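You operate a simulated robot arm through the tools that you are given. There is no shell and no other tool.

You are at the controls of a simulated robot arm. One attempt, no reset.

Task
Put some things from the dresser top away. At the end: one of the soaps from the dresser top is on the blue coaster on the dresser top; the white tube (marked "HANDS") from the dresser top is in the small drawer by the vanity; whatever was shut is shut again. Leave all else as you found it, and nothing knocked over (what rides in a drawer may roll over).

Only the result counts: the job must be done as asked and must still hold three seconds after the hand-in. Knocking over, shifting, dropping, spilling or breaking anything else fails it.

Robot
A 6-joint arm with a two-finger parallel gripper, fixed in place. Base frame: the origin is at the foot of the arm, x ahead of it, y to its left, z up; the work surface is at about z = 850. Readings come in mm, rad, newtons and seconds.
With the tool pointing down near the work surface it reaches from about 260 to 680 mm from the base axis. Its first joint turns from -1.152 to 1.152 rad. Payload 2.9 kg.
The TCP is the grasp point between the finger pads, 30 mm short of the fingertips. In the tool frame z runs along the fingers and y along their closing line. Largest opening 110 mm; finger width 20, thickness 10; the body of the gripper, 48 by 112 mm, starts 55 mm behind the TCP.
Orientation is that of the tool frame in the base frame, as a unit quaternion [w, x, y, z]. With the fingers straight down and closing along the base's y, the tool's x points along the base's -x, its y along +y and its z along -z.

Tools
- The arm moves only by the tool move_arm. Its argument "increments" is a list of rows, each a list of 3 entries, a list of its own where there are three numbers: the turn, a rotation vector about the tool's x, y, z in rad, then the shift along the tool's x, y, z in mm, then the finger opening in mm, from 0 to 110. In form: [[[ax, ay, az], [x, y, z], grip], ...]. A call has 1 to 20 rows; each row shifts and turns the commanded pose from where the row before left it, along the tool's axes as they then stand. Rows are played at 5 a second. More than 50 mm and 0.15 rad between two rows, or a gripper value outside its range, and nothing of the call is played. A pose out of reach is approached as far as the arm can. The call stops where the force on the tool passes 40 N (or 10 N more than at its start, if that is more) or the arm is blocked; 0.2 s more then pass. The fingers move at their own pace (about 108 mm/s each) and stop on an object; they squeeze with about 35 N. The grip force told is the motor's: it shows also when the fingers shut on nothing. Time passes only in rows, and 0.2 s behind the last, so rows that do not move let the fingers close. It gives the time, the measured TCP pose, the force on the tool (base axes), the opening and the grip force at its end, in the units of the frame above (readings bear some noise), with the torque about the TCP (base axes, N m) and any sound that the robot's microphone picked up, and new pictures: "views" is both (left out), scene, wrist or none.
- Cameras (640 x 400 px; columns grow to the right, rows downward): "scene" is fixed at [74.5, 450.2, 1376.7]; the picture's right is [-0.67, -0.74, 0.00], its down [-0.60, 0.54, -0.59] and it looks along [0.44, -0.40, -0.81] (base axes); focal length 370 px, centre (320, 200). "wrist" rides on the gripper at [72, 17, -103] in the tool frame; the picture's right is [-0.23, 0.97, 0.00], its down [-0.76, -0.18, -0.62] and it looks along [-0.61, -0.14, 0.78] (tool axes); focal length 222 px, centre (320, 200). There is no depth. A picture from a camera that has moved, and an enlarged one, comes with that camera's place and axes in the base frame and with its lens. The place of the scene camera against the robot may be out by one fixed shift of up to 25 mm in any direction.
- inspect(camera, box): a new picture of the part [left, top, right, bottom] of that camera's present view, enlarged. It takes no simulated time.
- close_job(): hands the job in; it is judged then, once.

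Places have to be worked out from the pictures, the camera data and where the tool is seen. Open the gripper and draw the arm clear of the work before you hand the job in, unless the task says otherwise.

The tools are called after "Request:" by a JSON object that holds its "op" and its "data". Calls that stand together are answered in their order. move_arm: Moves the arm, as the interface text tells. Its arguments: {"type":"object","properties":{"increments":{"type":"array"},"views":{"type":"string","enum":["both","scene","wrist","none"]}},"required":["increments"]} The other tools are called the same way: inspect (camera, box) takes an enlarged picture of a part of a camera's view; close_job () hands the job in.

At the start:

```text
time: 0.0
tcp_pos: [332.2, 384.9, 1067.8]
ee_rot: [0.0, 0.0, 1.0, 0.0]
force: [0.1, -1.1, 1.0]
moment: [0.0, 0.04, -0.01]
opening: 110.1
gripper_force: 0.1
```

scene: 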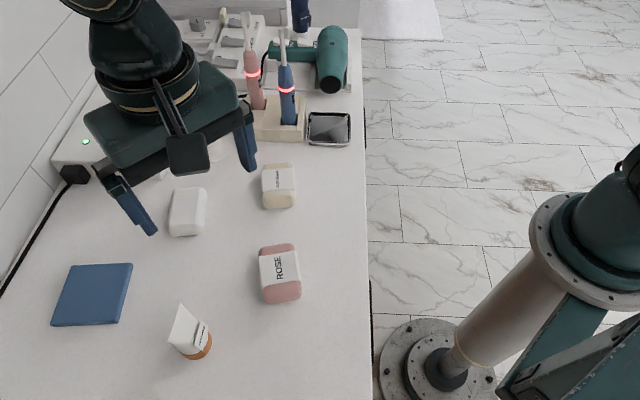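
wrist: 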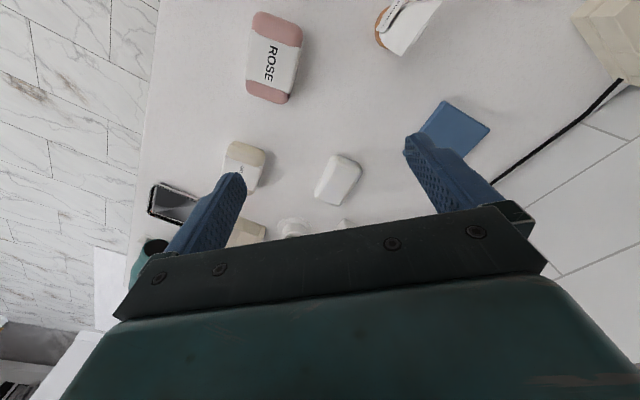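

I'll look closer at both starting views before moving, to find the drawer, soaps, tube and coaster.

Request:
{"op": "inspect", "data": {"camera": "scene", "box": [160, 0, 400, 150]}}

Request:
{"op": "inspect", "data": {"camera": "scene", "box": [0, 150, 380, 400]}}

Request:
{"op": "inspect", "data": {"camera": "wrist", "box": [0, 200, 200, 400]}}

Request:
{"op": "inspect", "data": {"camera": "wrist", "box": [360, 0, 640, 200]}}

```text
2.67 times, centred on (280, 75) of scene
camera zoom: at [74.5, 450.2, 1376.7], right [-0.67, -0.74, 0.0], down [-0.6, 0.54, -0.59], along [0.44, -0.4, -0.81], focal length 988 px, centre (427, 533)
```

zoom: 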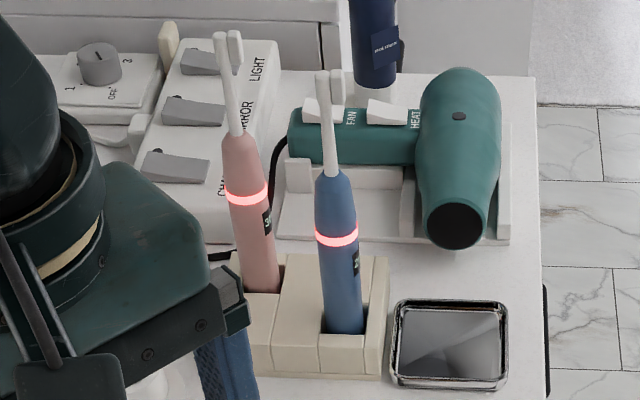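

```text
1.60 times, centred on (190, 275) of scene
camera zoom: at [74.5, 450.2, 1376.7], right [-0.67, -0.74, 0.0], down [-0.6, 0.54, -0.59], along [0.44, -0.4, -0.81], focal length 593 px, centre (528, 80)
```

zoom: 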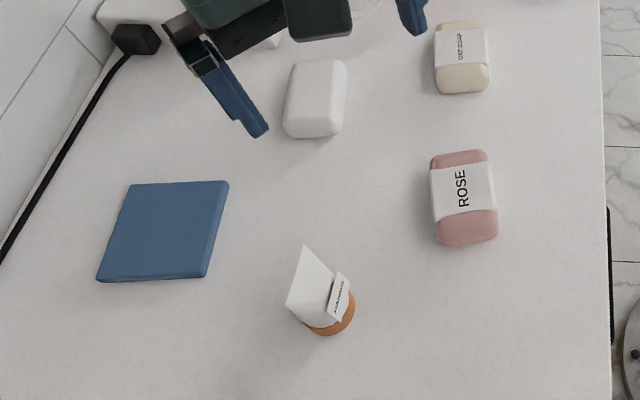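

```text
2.00 times, centred on (100, 300) of wrist
camera zoom: at [259.0, 401.9, 1170.9], right [0.23, 0.97, 0.0], down [0.76, -0.18, 0.62], along [0.61, -0.14, -0.78], focal length 444 px, centre (760, 0)
```

zoom: 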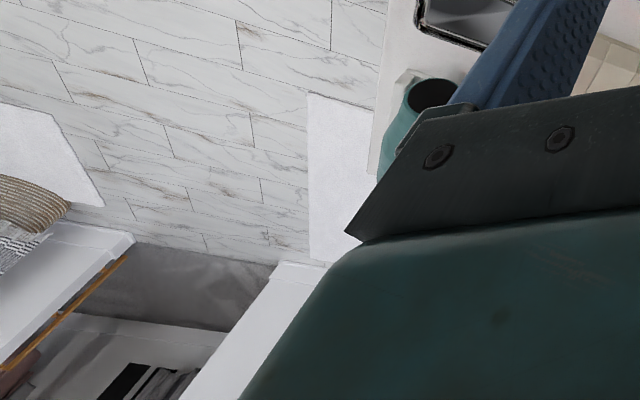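

```text
2.00 times, centred on (500, 100) of wrist
camera zoom: at [259.0, 401.9, 1170.9], right [0.23, 0.97, 0.0], down [0.76, -0.18, 0.62], along [0.61, -0.14, -0.78], focal length 444 px, centre (-40, 400)
```

zoom: 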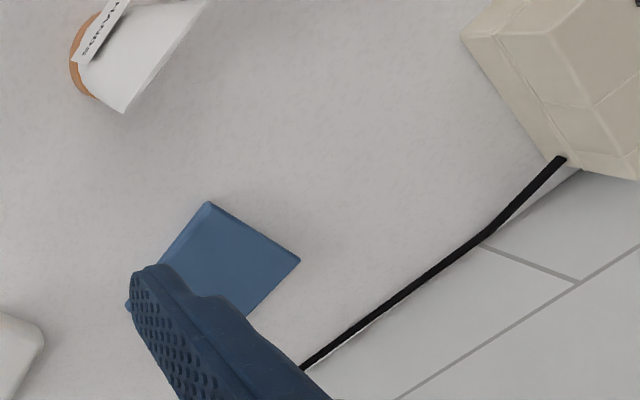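

The dresser runs at about 45° to the base; the tube, blue coaster and soaps are near the scene camera, but no drawer is visible yet. I'll raise the hand a little and turn it about the vertical so the wrist camera looks along the dresser.

Request:
{"op": "move_arm", "data": {"increments": [[[0, 0, 0.14], [0, 0, -20], 110], [[0, 0, 0.14], [0, 0, -20], 110], [[0, 0, 0.14], [0, 0, -20], 110], [[0, 0, 0.14], [0, 0, -20], 110]], "views": "both"}}

```text
time: 1.0
tcp_pos: [332.0, 384.0, 1148.8]
ee_rot: [0.001, 0.277, 0.961, 0.0]
force: [-0.2, -0.3, 0.1]
moment: [-0.02, -0.05, -0.04]
opening: 109.8
gripper_force: 0.1
camera wrist: at [279.1, 437.6, 1252.0], right [0.71, 0.7, 0.0], down [0.55, -0.56, 0.62], along [0.44, -0.44, -0.78], focal length 222 px, centre (320, 200)
```

scene: 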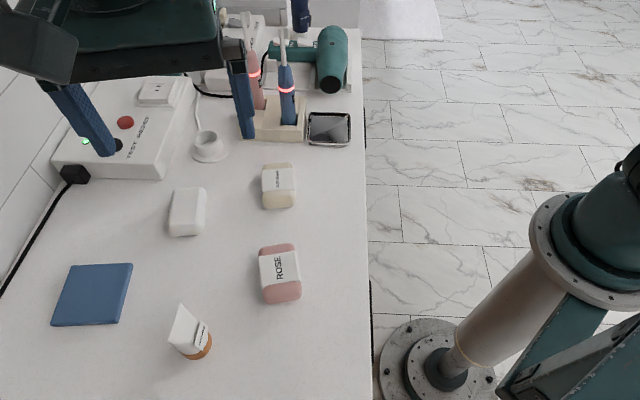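
wrist: 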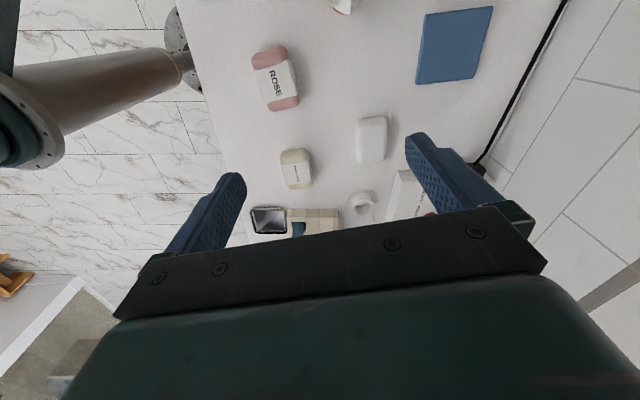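

A box with a socket and test button and a toothbrush/dryer area are at the far end. Still no drawer; there was a beige box at the +y end in the first wrist view, so I turn the camera that way.

Request:
{"op": "move_arm", "data": {"increments": [[[0, 0, -0.14], [0, 0, 0], 110], [[0, 0, -0.14], [0, 0, 0], 110], [[0, 0, -0.14], [0, 0, 0], 110], [[0, 0, -0.14], [0, 0, 0], 110], [[0, 0, -0.14], [0, 0, 0], 110], [[0, 0, -0.14], [0, 0, 0], 110], [[0, 0, -0.14], [0, 0, 0], 110], [[0, 0, -0.14], [0, 0, 0], 110], [[0, 0, -0.14], [0, 0, 0], 110], [[0, 0, -0.14], [0, 0, 0], 110], [[0, 0, -0.14], [0, 0, 0], 110]], "views": "wrist"}}

```text
time: 3.4
tcp_pos: [332.5, 385.3, 1148.7]
ee_rot: [0.0, -0.472, 0.882, 0.001]
force: [0.0, 0.1, -0.4]
moment: [-0.03, -0.03, 0.01]
opening: 109.9
gripper_force: 0.0
camera wrist: at [277.0, 334.6, 1251.3], right [-0.68, 0.73, 0.0], down [0.57, 0.53, 0.62], along [0.45, 0.43, -0.78], focal length 222 px, centre (320, 200)
```

wrist: 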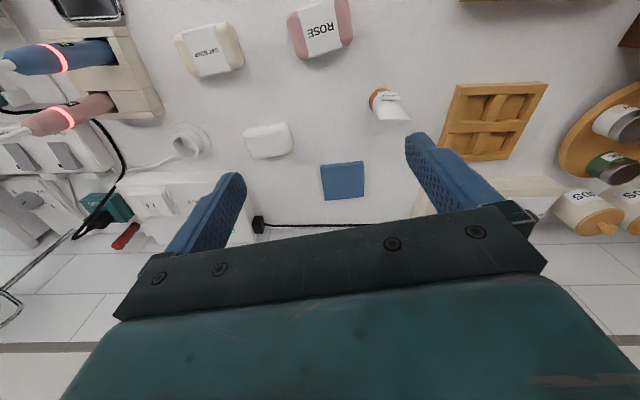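

Now the view shows a wooden rack, a round tray with jars and something wooden at the near edge of the dresser. I enlarge those parts.

Request:
{"op": "inspect", "data": {"camera": "wrist", "box": [400, 0, 640, 150]}}

Request:
{"op": "inspect", "data": {"camera": "wrist", "box": [480, 100, 640, 260]}}

Request:
{"op": "inspect", "data": {"camera": "wrist", "box": [0, 0, 240, 280]}}

Request:
{"op": "inspect", "data": {"camera": "scene", "box": [0, 0, 240, 200]}}

```text
2.67 times, centred on (520, 75) of wrist
camera zoom: at [277.0, 334.6, 1251.3], right [-0.68, 0.73, 0.0], down [0.57, 0.53, 0.62], along [0.45, 0.43, -0.78], focal length 592 px, centre (-213, 533)
```

zoom: 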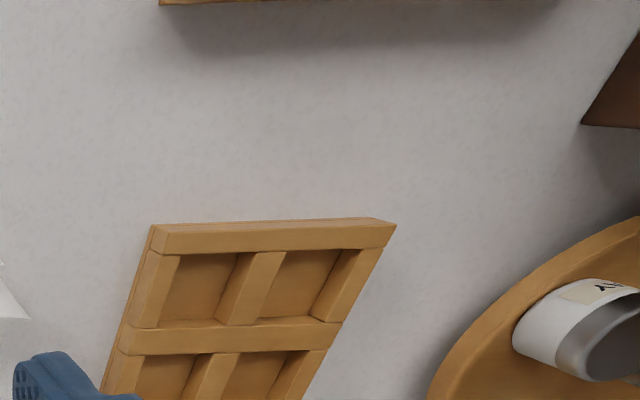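

```text
2.50 times, centred on (560, 180) of wrist
camera zoom: at [277.0, 334.6, 1251.3], right [-0.68, 0.73, 0.0], down [0.57, 0.53, 0.62], along [0.45, 0.43, -0.78], focal length 555 px, centre (-280, 250)
```

zoom: 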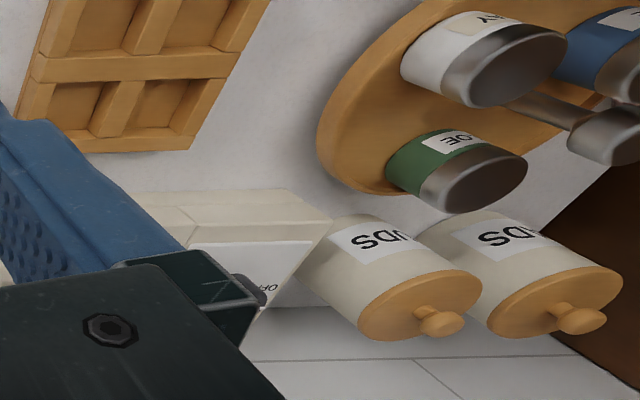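

```text
1.43 times, centred on (120, 140) of wrist
camera zoom: at [277.0, 334.6, 1251.3], right [-0.68, 0.73, 0.0], down [0.57, 0.53, 0.62], along [0.45, 0.43, -0.78], focal length 317 px, centre (606, 286)
```

zoom: 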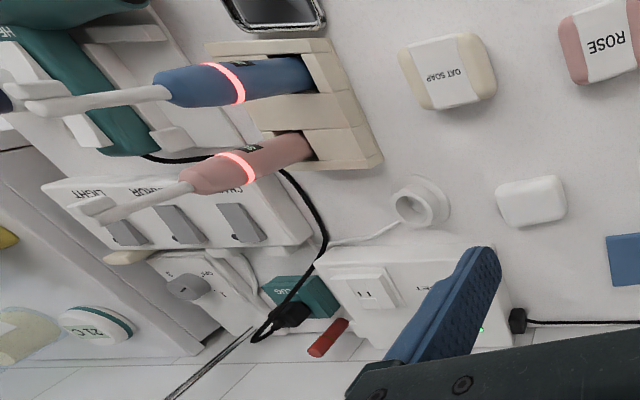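

```text
2.00 times, centred on (120, 100) of scene
camera zoom: at [74.5, 450.2, 1376.7], right [-0.67, -0.74, 0.0], down [-0.6, 0.54, -0.59], along [0.44, -0.4, -0.81], focal length 741 px, centre (720, 400)
```

zoom: 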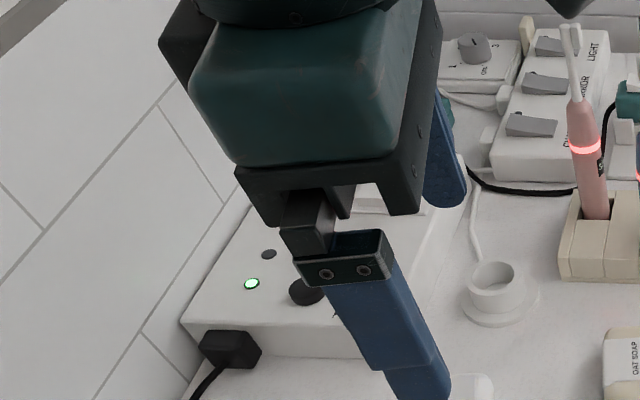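

The near-edge wooden object and a brown object at the +y end are still cut off. I turn the camera further so it looks along the dresser toward +y.

Request:
{"op": "move_arm", "data": {"increments": [[[0, 0, -0.14], [0, 0, 0], 110], [[0, 0, -0.14], [0, 0, 0], 110], [[0, 0, -0.14], [0, 0, 0], 110], [[0, 0, -0.14], [0, 0, 0], 110], [[0, 0, -0.14], [0, 0, 0], 110], [[0, 0, -0.14], [0, 0, 0], 110], [[0, 0, -0.14], [0, 0, 0], 110], [[0, 0, -0.14], [0, 0, 0], 110], [[0, 0, -0.14], [0, 0, 0], 110], [[0, 0, -0.14], [0, 0, 0], 110]], "views": "wrist"}}

```text
time: 5.6
tcp_pos: [331.9, 385.0, 1148.0]
ee_rot: [0.001, 0.929, -0.371, 0.0]
force: [0.3, -0.3, 0.1]
moment: [0.0, -0.02, 0.0]
opening: 110.1
gripper_force: 0.1
camera wrist: at [372.3, 322.7, 1251.4], right [-0.84, -0.55, 0.0], down [-0.43, 0.65, 0.62], along [-0.34, 0.52, -0.78], focal length 222 px, centre (320, 200)
```

wrist: 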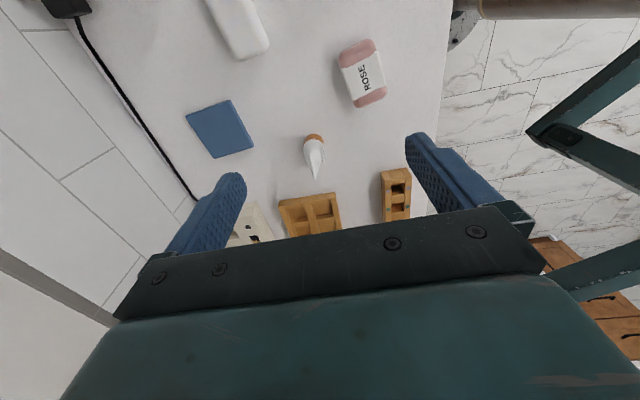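

A wooden chest with handles shows at lower right, beyond the robot. I enlarge it and the region around it.

Request:
{"op": "inspect", "data": {"camera": "wrist", "box": [440, 200, 640, 400]}}

Request:
{"op": "inspect", "data": {"camera": "wrist", "box": [160, 120, 440, 260]}}

```text
2.00 times, centred on (540, 300) of wrist
camera zoom: at [372.3, 322.7, 1251.4], right [-0.84, -0.55, 0.0], down [-0.43, 0.65, 0.62], along [-0.34, 0.52, -0.78], focal length 444 px, centre (-120, 0)
```

zoom: 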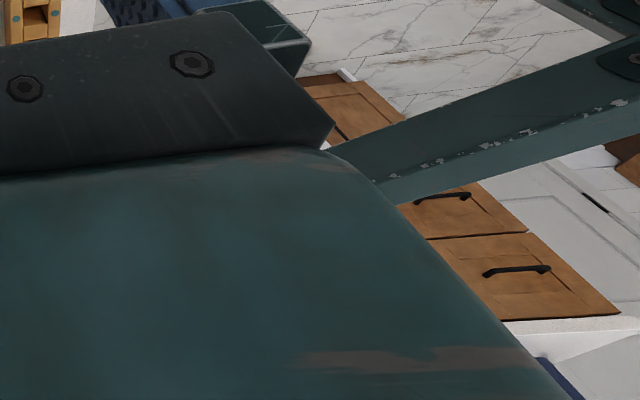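

```text
2.29 times, centred on (300, 190) of wrist
camera zoom: at [372.3, 322.7, 1251.4], right [-0.84, -0.55, 0.0], down [-0.43, 0.65, 0.62], along [-0.34, 0.52, -0.78], focal length 508 px, centre (366, 223)
```

zoom: 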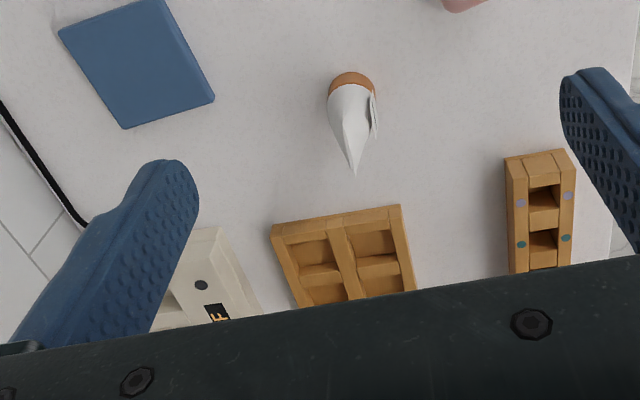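

That chest is metres away, so it isn't the drawer. I turn back and look toward the −y side.

Request:
{"op": "move_arm", "data": {"increments": [[[0, 0, 0.14], [0, 0, 0], 110], [[0, 0, 0.14], [0, 0, 0], 110], [[0, 0, 0.14], [0, 0, 0], 110], [[0, 0, 0.14], [0, 0, 0], 110], [[0, 0, 0.14], [0, 0, 0], 110], [[0, 0, 0.14], [0, 0, 0], 110], [[0, 0, 0.14], [0, 0, 0], 110], [[0, 0, 0.14], [0, 0, 0], 110], [[0, 0, 0.14], [0, 0, 0], 110], [[0, 0, 0.14], [0, 0, 0], 110], [[0, 0, 0.14], [0, 0, 0], 110], [[0, 0, 0.14], [0, 0, 0], 110], [[0, 0, 0.14], [0, 0, 0], 110], [[0, 0, 0.14], [0, 0, 0], 110], [[0, 0, 0.14], [0, 0, 0], 110], [[0, 0, 0.14], [0, 0, 0], 110], [[0, 0, 0.14], [0, 0, 0], 110]], "views": "none"}}

Request:
{"op": "move_arm", "data": {"increments": [[[0, 0, 0], [0, -40, 0], 110], [[0, 0, 0], [0, -40, 0], 110], [[0, 0, 0], [0, -40, 0], 110], [[0, 0, 0], [0, -40, 0], 110], [[0, 0, 0], [0, -40, 0], 110], [[0, 0, 0], [0, -40, 0], 110], [[0, 0, 0], [0, -40, 0], 110], [[0, 0, 0], [0, -40, 0], 110]], "views": "both"}}

```text
time: 9.2
tcp_pos: [332.2, 383.6, 1147.9]
ee_rot: [0.001, 0.001, 1.0, 0.0]
force: [-0.4, 0.0, 0.4]
moment: [0.0, -0.02, -0.02]
opening: 109.9
gripper_force: 0.0
```

```text
time: 11.0
tcp_pos: [332.0, 62.7, 1145.5]
ee_rot: [0.0, 0.0, 1.0, -0.001]
force: [0.5, 0.2, -0.1]
moment: [0.0, 0.04, -0.02]
opening: 110.0
gripper_force: 0.0
camera wrist: at [259.1, 79.1, 1249.3], right [0.23, 0.97, 0.0], down [0.76, -0.18, 0.62], along [0.61, -0.14, -0.78], focal length 222 px, centre (320, 200)
```

scene: 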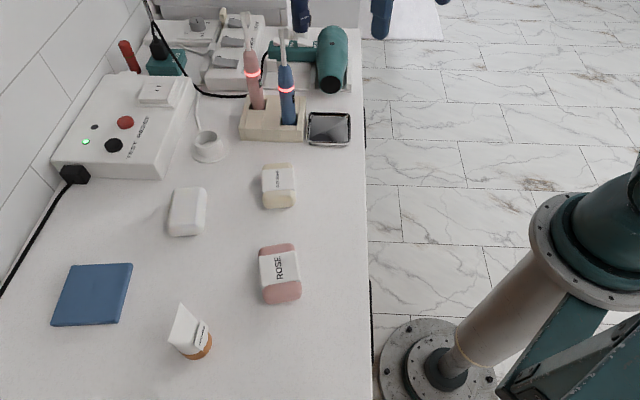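
wrist: 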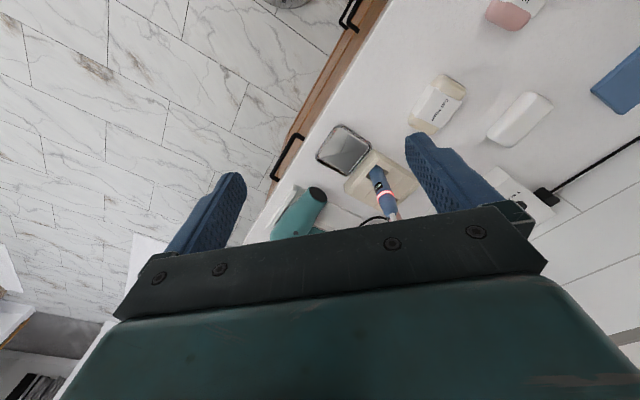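

The dresser has a wooden front with black handles below the top's edge. I move out in front of the dresser and turn the camera to face that front.

Request:
{"op": "move_arm", "data": {"increments": [[[0, 0, 0], [0, -40, 0], 110], [[0, 0, 0], [0, -40, 0], 110], [[0, 0, 0], [0, -40, 0], 110], [[0, 0, 0], [0, -40, 0], 110], [[0, 0, 0], [0, -40, 0], 110], [[0, 0, -0.14], [0, 0, 0], 110], [[0, 0, -0.14], [0, 0, 0], 110], [[0, 0, -0.14], [0, 0, 0], 110], [[0, 0, -0.14], [0, 0, 0], 110], [[0, 0, -0.14], [0, 0, 0], 110], [[0, 0, -0.14], [0, 0, 0], 110], [[0, 0, -0.14], [0, 0, 0], 110]], "views": "both"}}

```text
time: 13.6
tcp_pos: [333.5, -136.4, 1147.4]
ee_rot: [0.0, -0.472, 0.882, 0.0]
force: [0.8, 0.3, -1.0]
moment: [-0.03, -0.01, 0.02]
opening: 110.0
gripper_force: 0.1
camera wrist: at [277.4, -186.3, 1250.7], right [-0.68, 0.73, 0.0], down [0.57, 0.53, 0.62], along [0.45, 0.43, -0.78], focal length 222 px, centre (320, 200)
```

scene: 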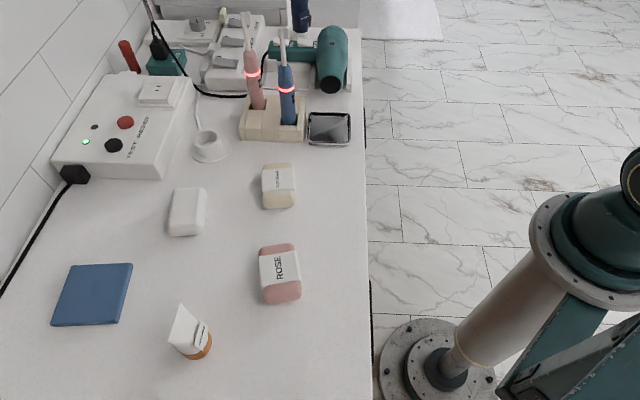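
wrist: 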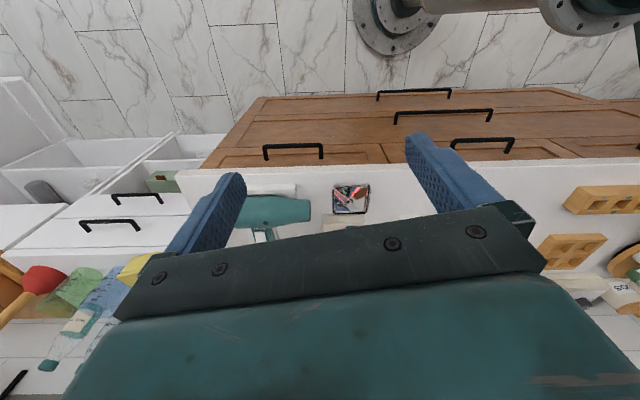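

Now the front is visible: the wooden dresser with two small top drawers and wide ones below, with a white vanity beside it on the left, some of it open. I enlarge these.

Request:
{"op": "inspect", "data": {"camera": "wrist", "box": [0, 70, 240, 240]}}

Request:
{"op": "inspect", "data": {"camera": "wrist", "box": [200, 70, 420, 240]}}

Request:
{"op": "inspect", "data": {"camera": "wrist", "box": [380, 70, 640, 240]}}

Request:
{"op": "inspect", "data": {"camera": "wrist", "box": [0, 220, 160, 400]}}

```text
2.35 times, centred on (120, 155) of wrist
camera zoom: at [277.4, -186.3, 1250.7], right [-0.68, 0.73, 0.0], down [0.57, 0.53, 0.62], along [0.45, 0.43, -0.78], focal length 523 px, centre (791, 306)
```

zoom: 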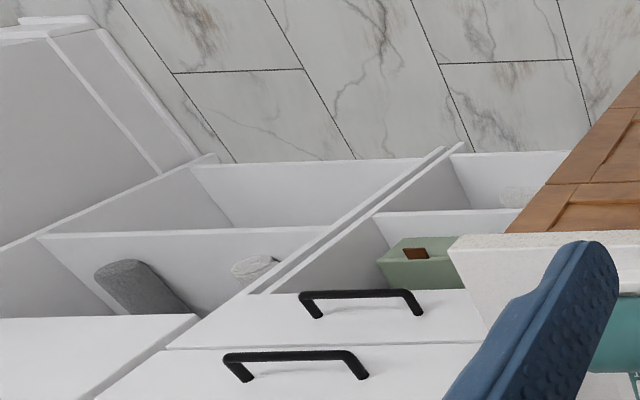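

```text
2.35 times, centred on (310, 155) of wrist
camera zoom: at [277.4, -186.3, 1250.7], right [-0.68, 0.73, 0.0], down [0.57, 0.53, 0.62], along [0.45, 0.43, -0.78], focal length 523 px, centre (344, 306)
```

zoom: 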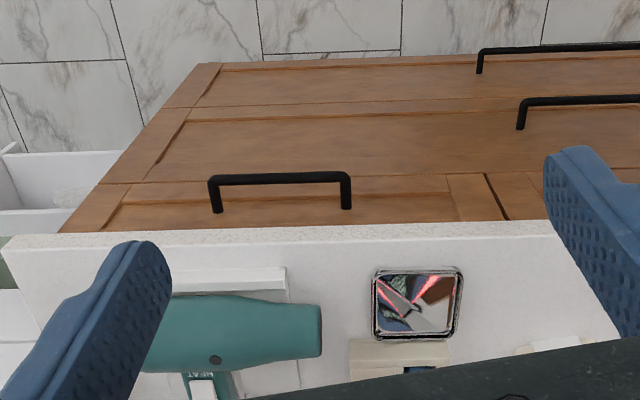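

```text
2.35 times, centred on (510, 155) of wrist
camera zoom: at [277.4, -186.3, 1250.7], right [-0.68, 0.73, 0.0], down [0.57, 0.53, 0.62], along [0.45, 0.43, -0.78], focal length 523 px, centre (-127, 306)
```

zoom: 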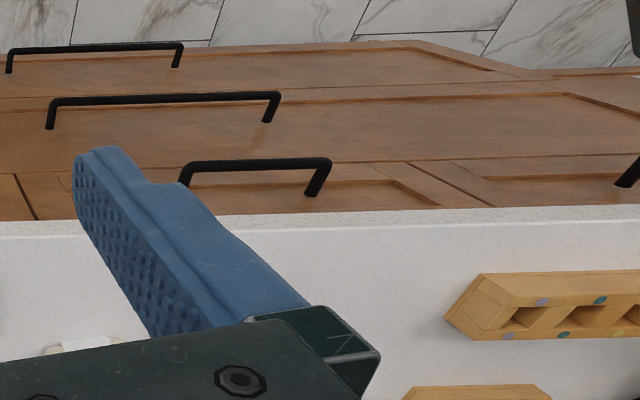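

```text
2.22 times, centred on (80, 310) of wrist
camera zoom: at [277.4, -186.3, 1250.7], right [-0.68, 0.73, 0.0], down [0.57, 0.53, 0.62], along [0.45, 0.43, -0.78], focal length 494 px, centre (853, -44)
```

zoom: 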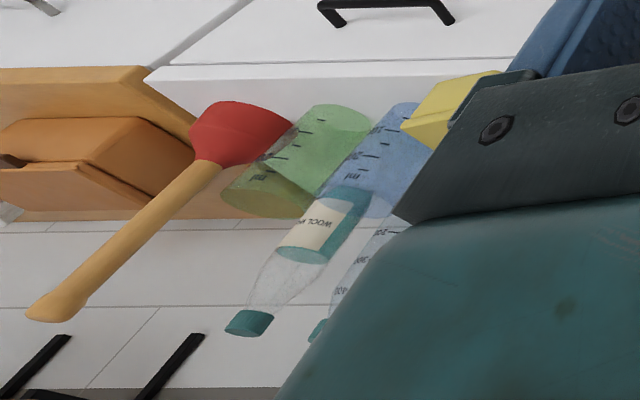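

The dresser's top row has small drawers at left, middle and right. To tell which one is "by the vanity" I need to identify the neighbouring furniture, so I turn and tilt the camera up to look toward +x/−y.

Request:
{"op": "move_arm", "data": {"increments": [[[0, 0, 0.14], [0, 0, 0], 110], [[0, 0, 0.14], [0, 0, 0], 110], [[0, 0, 0.14], [0, 0, 0], 110], [[0, 0, 0.14], [0, 0, 0], 110], [[0, 0, 0.14], [0, 0, 0], 110], [[0, 0, 0.14], [0, 0, 0], 110], [[0, -0.14, 0], [0, 0, 0], 110], [[0, -0.14, 0], [0, 0, 0], 110], [[0, -0.14, 0], [0, 0, 0], 110], [[0, -0.14, 0], [0, 0, 0], 110]], "views": "wrist"}}

```text
time: 15.8
tcp_pos: [332.6, -134.3, 1146.6]
ee_rot: [0.277, -0.067, 0.958, 0.019]
force: [0.2, -0.1, -0.3]
moment: [0.0, 0.0, 0.01]
opening: 109.8
gripper_force: 0.0
camera wrist: at [214.1, -134.6, 1196.5], right [0.06, 0.99, 0.12], down [0.33, -0.13, 0.93], along [0.94, -0.01, -0.34], focal length 222 px, centre (320, 200)
```

wrist: 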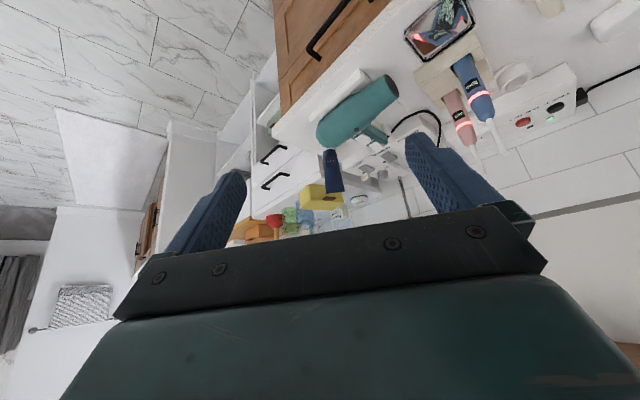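

The white unit sits right beside the dresser, with more furniture beyond; enlarging for details.

Request:
{"op": "inspect", "data": {"camera": "wrist", "box": [220, 60, 420, 240]}}

Request:
{"op": "inspect", "data": {"camera": "wrist", "box": [0, 100, 240, 340]}}

Request:
{"op": "inspect", "data": {"camera": "wrist", "box": [340, 100, 640, 240]}}

```text
2.22 times, centred on (320, 150) of wrist
camera zoom: at [214.1, -134.6, 1196.5], right [0.06, 0.99, 0.12], down [0.33, -0.13, 0.93], along [0.94, -0.01, -0.34], focal length 494 px, centre (320, 311)
```

zoom: 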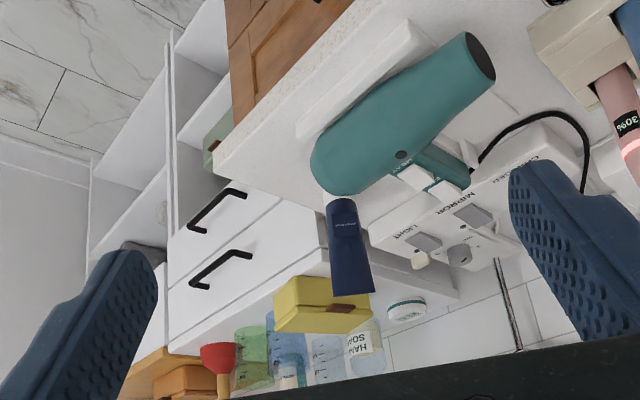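

```text
1.67 times, centred on (120, 220) of wrist
camera zoom: at [214.1, -134.6, 1196.5], right [0.06, 0.99, 0.12], down [0.33, -0.13, 0.93], along [0.94, -0.01, -0.34], focal length 370 px, centre (653, 167)
```

zoom: 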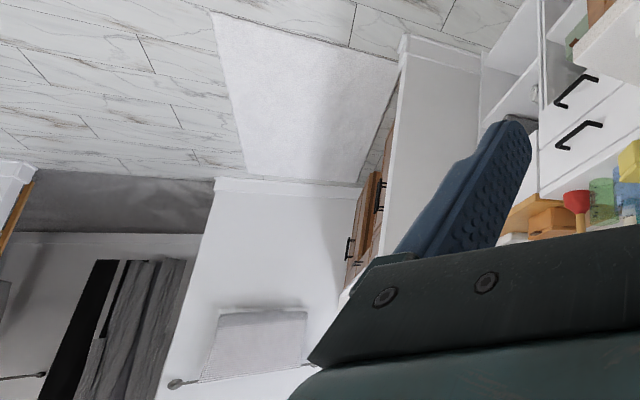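

```text
2.13 times, centred on (490, 170) of wrist
camera zoom: at [214.1, -134.6, 1196.5], right [0.06, 0.99, 0.12], down [0.33, -0.13, 0.93], along [0.94, -0.01, -0.34], focal length 474 px, centre (-43, 264)
```

zoom: 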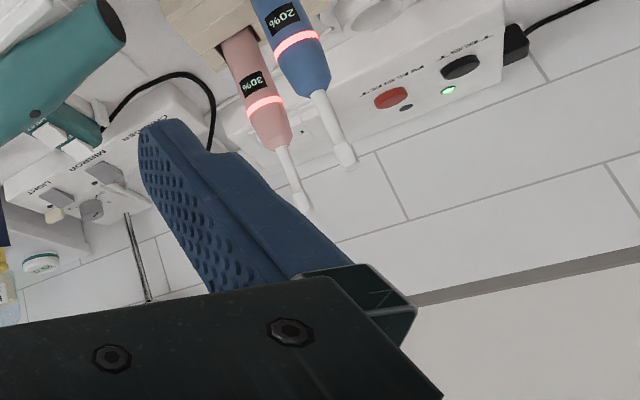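

The white unit and, beyond it, the vanity with a rug are all at this (−y) end, and the only small dresser drawer at this end within reach is the one with its handle near (467, −79, 790). I level the tool, turn it so the fingers close across the handle bar, and come closer to see the handle.

Request:
{"op": "move_arm", "data": {"increments": [[[0, 0.14, 0], [0, 0, 0], 110], [[0, 0.14, 0], [0, 0, 0], 110], [[0, 0.14, 0], [0, 0, 0], 110], [[0, 0.14, 0], [0, 0, 0], 110], [[0, 0, 0.132], [0, 0, 0], 110], [[0, 0, 0.132], [0, 0, 0], 110], [[0, 0, 0.132], [0, 0, 0], 110], [[0, 0, 0.132], [0, 0, 0], 110], [[0, 0, 0.132], [0, 0, 0], 110], [[0, 0, 0.132], [0, 0, 0], 110], [[0, 0, 0.132], [0, 0, 0], 110], [[0, 0, 0], [-12, 13, 29], 110], [[0, 0, 0], [-12, 13, 29], 110], [[0, 0, 0], [-12, 13, 29], 110], [[0, 0, 0], [-12, 13, 29], 110], [[0, 0, 0], [-12, 13, 29], 110]], "views": "wrist"}}

```text
time: 19.2
tcp_pos: [422.7, -132.1, 1002.1]
ee_rot: [0.0, 0.382, 0.924, 0.0]
force: [0.6, 0.1, -0.3]
moment: [0.0, 0.04, -0.05]
opening: 109.8
gripper_force: 0.1
camera wrist: at [382.0, -69.0, 1106.0], right [0.85, 0.53, 0.0], down [0.41, -0.66, 0.62], along [0.33, -0.53, -0.78], focal length 222 px, centre (320, 200)
```

wrist: 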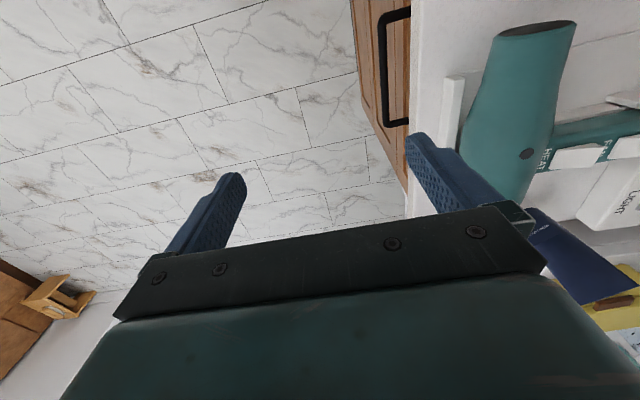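

The handle is clearly visible now; enlarging it to measure the bar and its gap to the front.

Request:
{"op": "inspect", "data": {"camera": "wrist", "box": [340, 0, 480, 140]}}

```text
2.86 times, centred on (410, 70) of wrist
camera zoom: at [382.0, -69.0, 1106.0], right [0.85, 0.53, 0.0], down [0.41, -0.66, 0.62], along [0.33, -0.53, -0.78], focal length 635 px, centre (63, 571)
```

zoom: 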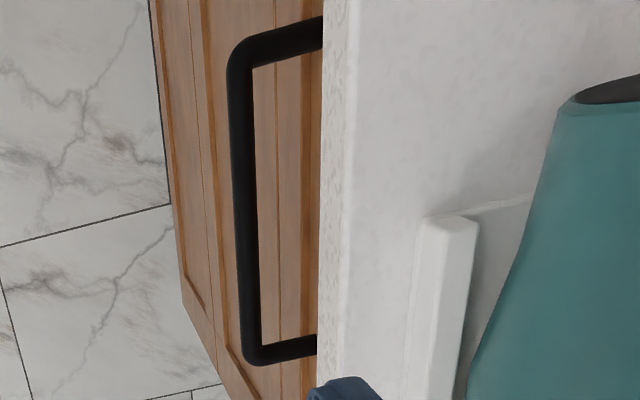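

From two views the bar is about 116 mm long, centred near (486, −74, 768), below a 30 mm overhanging slab. I'll tilt the tool 45° (fingers down and toward the front), narrow the opening, and go to a standoff to refine the position.

Request:
{"op": "move_arm", "data": {"increments": [[[-0.131, 0, 0], [0, 0, 0], 60], [[-0.131, 0, 0], [0, 0, 0], 60], [[-0.131, 0, 0], [0, 0, 0], 60], [[-0.131, 0, 0], [0, 0, 0], 60], [[-0.131, 0, 0], [0, 0, 0], 60], [[-0.13, 0, 0], [0, 0, 0], 60], [[0, 0, 0], [-1, -27, 27], 60], [[0, 0, 0], [-1, -27, 27], 60], [[0, 0, 0], [-1, -27, 27], 60], [[0, 0, 0], [-1, -27, 27], 60]], "views": "both"}}

```text
time: 21.4
tcp_pos: [423.7, -134.7, 849.9]
ee_rot: [0.146, 0.352, 0.854, 0.354]
force: [-0.3, 0.4, 0.1]
moment: [0.01, -0.02, -0.03]
opening: 60.0
gripper_force: 0.1
camera wrist: at [329.2, -125.9, 935.8], right [0.65, 0.33, 0.69], down [0.14, -0.94, 0.32], along [0.75, -0.11, -0.65], focal length 222 px, centre (320, 200)
```

scene: 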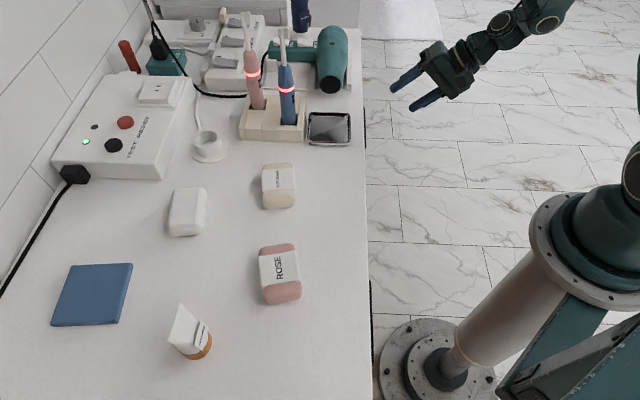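
wrist: 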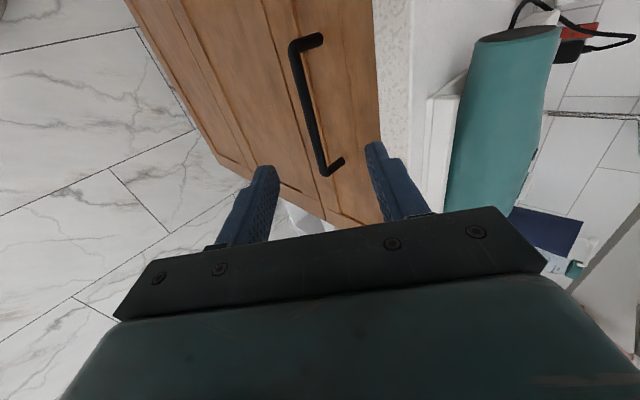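

The tilted standoff works and the bar sits between the finger directions. I enlarge it to locate it precisely.

Request:
{"op": "inspect", "data": {"camera": "wrist", "box": [230, 10, 430, 190]}}

```text
2.22 times, centred on (330, 100) of wrist
camera zoom: at [329.2, -125.9, 935.8], right [0.65, 0.33, 0.69], down [0.14, -0.94, 0.32], along [0.75, -0.11, -0.65], focal length 494 px, centre (298, 422)
```

zoom: 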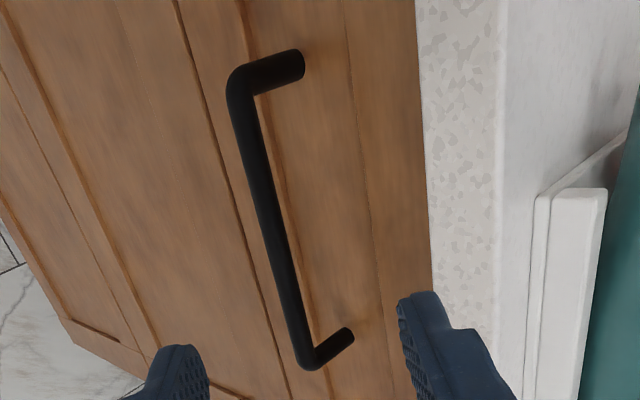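

Three views agree: bar centre ≈ (495.5, −72, 741), drawer front plane 37 mm behind it, slab edge well above. I align on the bar with a 30 mm opening and advance part-way, then check.

Request:
{"op": "move_arm", "data": {"increments": [[[0, 0, 0], [-6.4, -9.7, 0], 30], [[0, 0, 0], [0, 0, 30], 30], [[0, 0, 0], [0, 0, 30], 30], [[0, 0, 0], [0, 0, 25], 30]], "views": "wrist"}}

Request:
{"op": "inspect", "data": {"camera": "wrist", "box": [230, 90, 430, 230]}}

```text
time: 22.4
tcp_pos: [467.7, -101.5, 783.4]
ee_rot: [0.147, 0.354, 0.854, 0.353]
force: [0.0, 0.0, -0.5]
moment: [0.02, 0.05, 0.03]
opening: 30.1
gripper_force: 0.1
camera wrist: at [373.0, -93.1, 868.6], right [0.65, 0.33, 0.69], down [0.14, -0.94, 0.32], along [0.75, -0.11, -0.65], focal length 222 px, centre (320, 200)
```

wrist: 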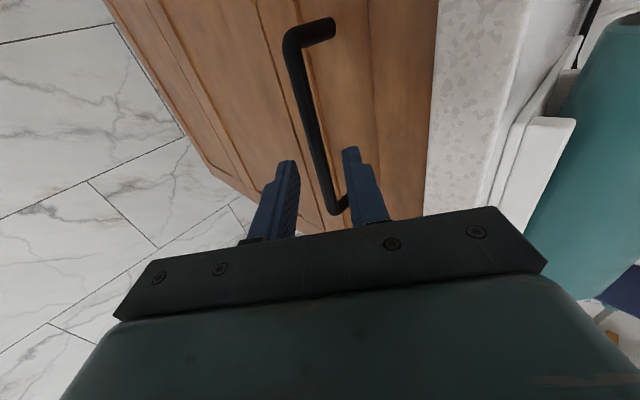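

```text
2.86 times, centred on (330, 160) of wrist
camera zoom: at [373.0, -93.1, 868.6], right [0.65, 0.33, 0.69], down [0.14, -0.94, 0.32], along [0.75, -0.11, -0.65], focal length 635 px, centre (291, 314)
```

zoom: 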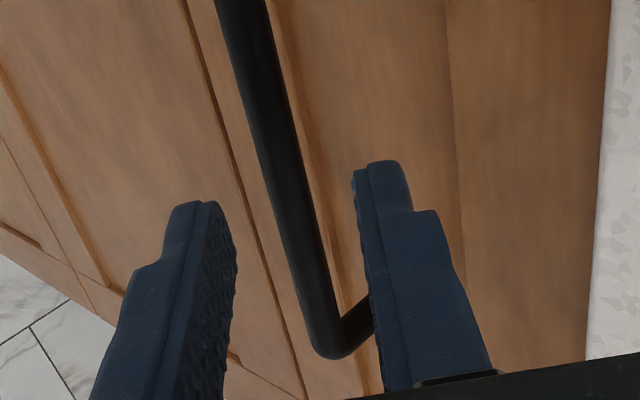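

The bar re-triangulates to the same place and lies 59 mm ahead of the TCP, centred between the fingers. I advance 44 mm and close on it.

Request:
{"op": "move_arm", "data": {"increments": [[[0, 0, 0], [0, -1, 15], 30], [[0, 0, 0], [0, 0, 15], 30], [[0, 0, 0], [0, 0, 14], 30], [[0, 0, 0], [0, 0, 0], 5], [[0, 0, 0], [0, 0, 0], 5]], "views": "wrist"}}

Request:
{"op": "inspect", "data": {"camera": "wrist", "box": [230, 90, 430, 230]}}

```text
time: 23.6
tcp_pos: [487.4, -80.5, 751.0]
ee_rot: [0.145, 0.353, 0.854, 0.354]
force: [-4.1, -2.9, -1.1]
moment: [0.09, 0.15, 0.13]
opening: 11.7
gripper_force: 44.8
camera wrist: at [392.4, -72.4, 836.2], right [0.65, 0.33, 0.69], down [0.14, -0.94, 0.31], along [0.75, -0.11, -0.65], focal length 222 px, centre (320, 200)
```

wrist: 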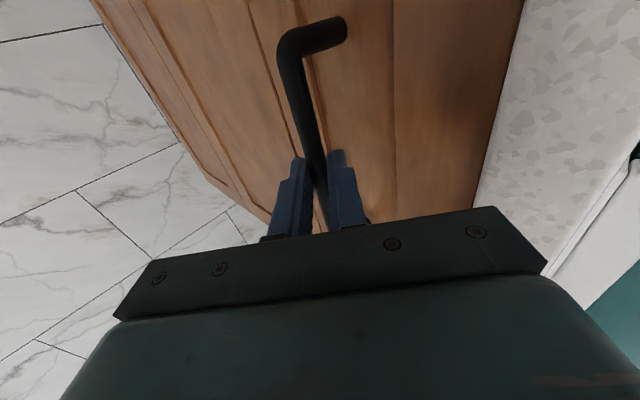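

```text
2.86 times, centred on (330, 160) of wrist
camera zoom: at [392.4, -72.4, 836.2], right [0.65, 0.33, 0.69], down [0.14, -0.94, 0.31], along [0.75, -0.11, -0.65], focal length 635 px, centre (291, 314)
```

zoom: 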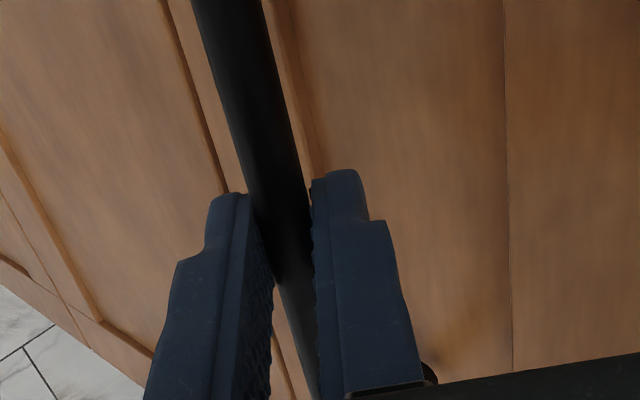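

The fingers hold the bar (opening 11.7 mm, 45 N). I pull straight out, perpendicular to the dresser front.

Request:
{"op": "move_arm", "data": {"increments": [[[0, 0, 0], [0, -5, -5], 5], [[0, 0, 0], [0, -7, -7], 5], [[0, 0, 0], [0, -10, -10], 5], [[0, 0, 0], [0, -10, -10], 5], [[0, 0, 0], [0, -10, -10], 5]], "views": "both"}}

```text
time: 24.8
tcp_pos: [447.2, -120.8, 751.2]
ee_rot: [0.148, 0.353, 0.854, 0.353]
force: [2.6, -1.6, -7.9]
moment: [-0.43, -0.3, -0.65]
opening: 11.5
gripper_force: 44.6
camera wrist: at [350.7, -113.5, 836.0], right [0.65, 0.33, 0.69], down [0.14, -0.94, 0.32], along [0.75, -0.11, -0.65], focal length 222 px, centre (320, 200)
```

scene: 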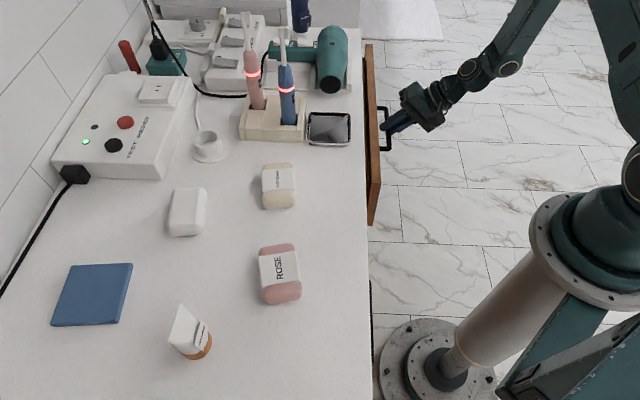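
wrist: 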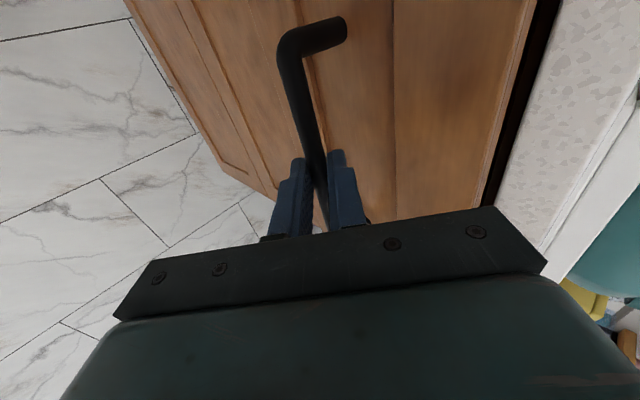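

The drawer slides out smoothly, about 57 mm so far. I keep pulling.

Request:
{"op": "move_arm", "data": {"increments": [[[0, 0, 0], [0, -12, -12], 5], [[0, 0, 0], [0, -12, -12], 5], [[0, 0, 0], [0, -12, -12], 5], [[0, 0, 0], [0, -12, -12], 5], [[0, 0, 0], [0, -12, -12], 5], [[0, 0, 0], [0, -12, -12], 5]], "views": "both"}}

```text
time: 26.2
tcp_pos: [372.3, -195.5, 751.3]
ee_rot: [0.147, 0.353, 0.854, 0.353]
force: [8.6, -6.8, -10.6]
moment: [-0.63, -0.39, -0.88]
opening: 11.7
gripper_force: 44.7
camera wrist: at [276.8, -187.1, 836.0], right [0.65, 0.33, 0.69], down [0.14, -0.94, 0.32], along [0.75, -0.11, -0.65], focal length 222 px, centre (320, 200)
```

scene: 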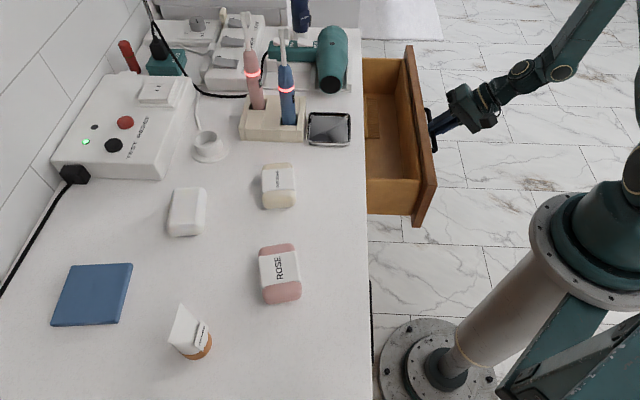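
wrist: 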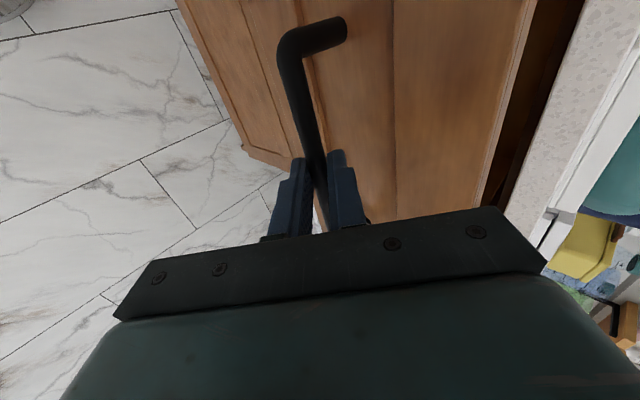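

The drawer is out about 160 mm and its inside is visible. I look at it enlarged before deciding how much more is needed.

Request:
{"op": "inspect", "data": {"camera": "scene", "box": [330, 30, 490, 230]}}

```text
2.00 times, centred on (410, 130) of scene
camera zoom: at [74.8, 450.0, 1376.7], right [-0.67, -0.74, 0.0], down [-0.6, 0.54, -0.59], along [0.44, -0.4, -0.81], focal length 741 px, centre (140, 340)
```

zoom: 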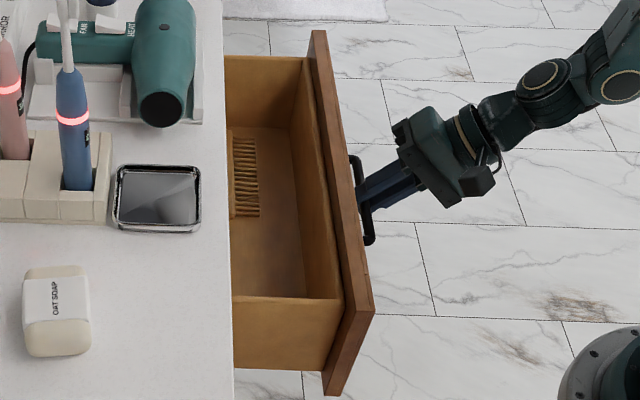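

Inside there is a small slatted wooden item toward the back; the rest of the floor is free. I pull about 50 mm more for room.

Request:
{"op": "move_arm", "data": {"increments": [[[0, 0, 0], [0, -9, -9], 5], [[0, 0, 0], [0, -9, -9], 5], [[0, 0, 0], [0, -9, -9], 5], [[0, 0, 0], [0, -9, -9], 5]], "views": "scene"}}

Request:
{"op": "inspect", "data": {"camera": "scene", "box": [330, 30, 490, 230]}}

```text
time: 27.2
tcp_pos: [337.5, -229.8, 751.7]
ee_rot: [0.146, 0.352, 0.854, 0.354]
force: [6.5, -4.6, -10.2]
moment: [-0.7, -0.57, -1.09]
opening: 11.4
gripper_force: 45.4
```

scene: 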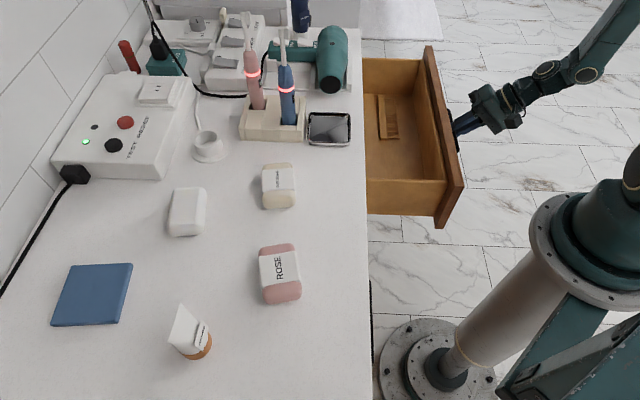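

```text
2.00 times, centred on (410, 130) of scene
camera zoom: at [74.7, 450.0, 1376.7], right [-0.67, -0.74, 0.0], down [-0.6, 0.54, -0.59], along [0.44, -0.4, -0.81], focal length 741 px, centre (140, 340)
```

zoom: 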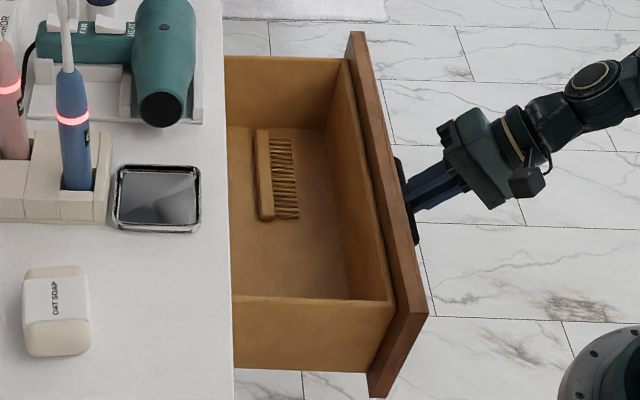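

The drawer (open ~211 mm) holds just a brush, with ample free floor. I release the handle, back off along the fingers, rise and level the tool.

Request:
{"op": "move_arm", "data": {"increments": [[[0, 0, 0], [0, 0, 0], 30], [[0, 0, 0], [0, 0, 0], 30], [[0, 0, 0], [0, 0, -20], 30], [[0, 0, 0], [0, 0, -20], 30], [[0, 0, 0], [0, 28.3, -28.3], 30], [[0, 0, 0], [0, 28.3, -28.3], 30], [[0, 0, 0], [0, 28.3, -28.3], 30], [[0, 0, 0], [0, 28.3, -28.3], 30], [[0.131, 0, 0], [0, 0, 0], 60], [[0.131, 0, 0], [0, 0, 0], 60], [[0.131, 0, 0], [0, 0, 0], 60], [[0.131, 0, 0], [0, 0, 0], 60], [[0.131, 0, 0], [0, 0, 0], 60], [[0.13, 0, 0], [0, 0, 0], 60]], "views": "both"}}

```text
time: 30.2
tcp_pos: [325.0, -247.2, 940.0]
ee_rot: [-0.001, 0.382, 0.924, -0.001]
force: [0.8, -0.2, -0.3]
moment: [-0.04, 0.0, -0.02]
opening: 60.0
gripper_force: 0.1
out of reach, approached as far as the arm can: row 4, 8
camera wrist: at [285.0, -182.2, 1043.3], right [0.85, 0.53, 0.0], down [0.41, -0.66, 0.62], along [0.33, -0.53, -0.78], focal length 222 px, centre (320, 200)
```

scene: 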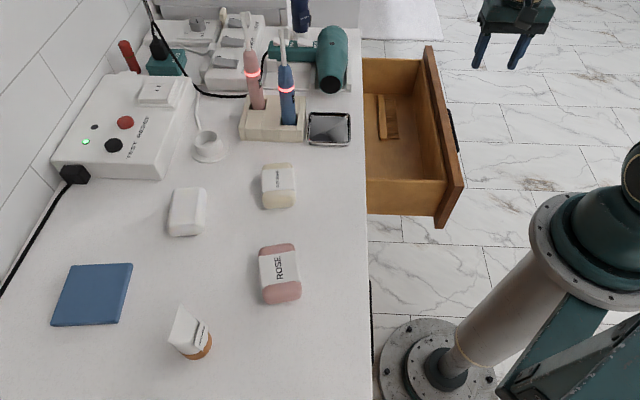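
wrist: 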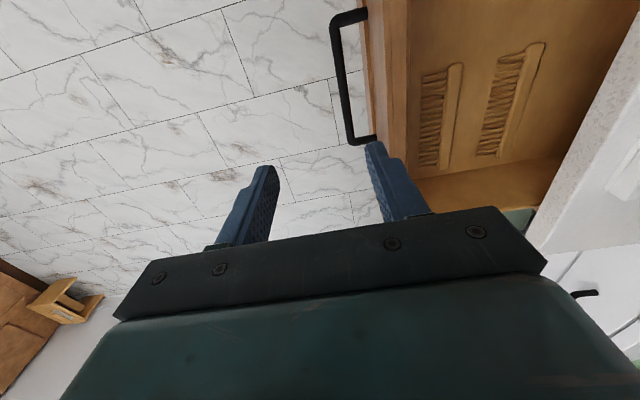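

The drawer is released and stays open. I look closer at the drawer contents from here.

Request:
{"op": "inspect", "data": {"camera": "wrist", "box": [320, 0, 600, 230]}}

Request:
{"op": "inspect", "data": {"camera": "scene", "box": [340, 30, 480, 230]}}

```text
1.74 times, centred on (460, 115) of wrist
camera zoom: at [285.0, -182.2, 1043.3], right [0.85, 0.53, 0.0], down [0.41, -0.66, 0.62], along [0.33, -0.53, -0.78], focal length 386 px, centre (76, 348)
```

zoom: 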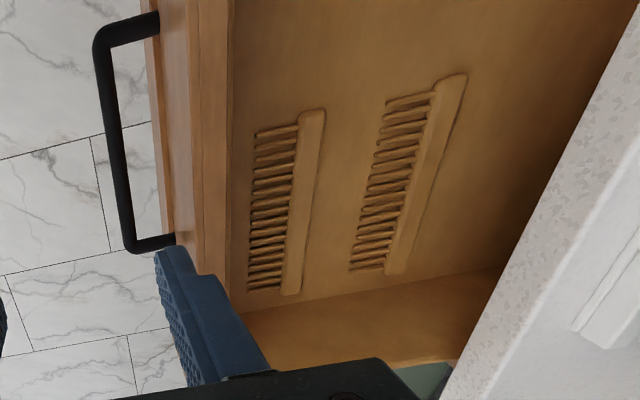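

```text
2.00 times, centred on (410, 130) of scene
camera zoom: at [74.5, 450.2, 1376.7], right [-0.67, -0.74, 0.0], down [-0.6, 0.54, -0.59], along [0.44, -0.4, -0.81], focal length 741 px, centre (140, 340)
```

zoom: 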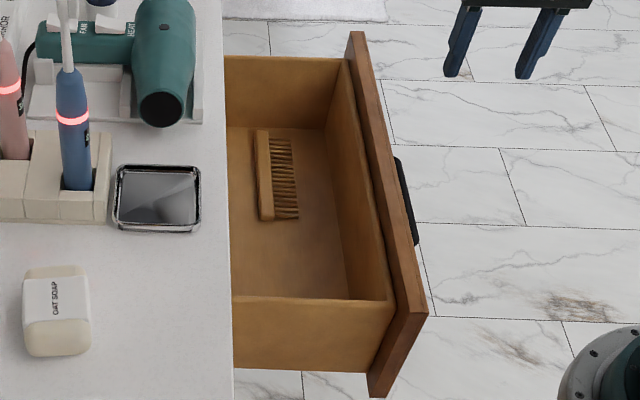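

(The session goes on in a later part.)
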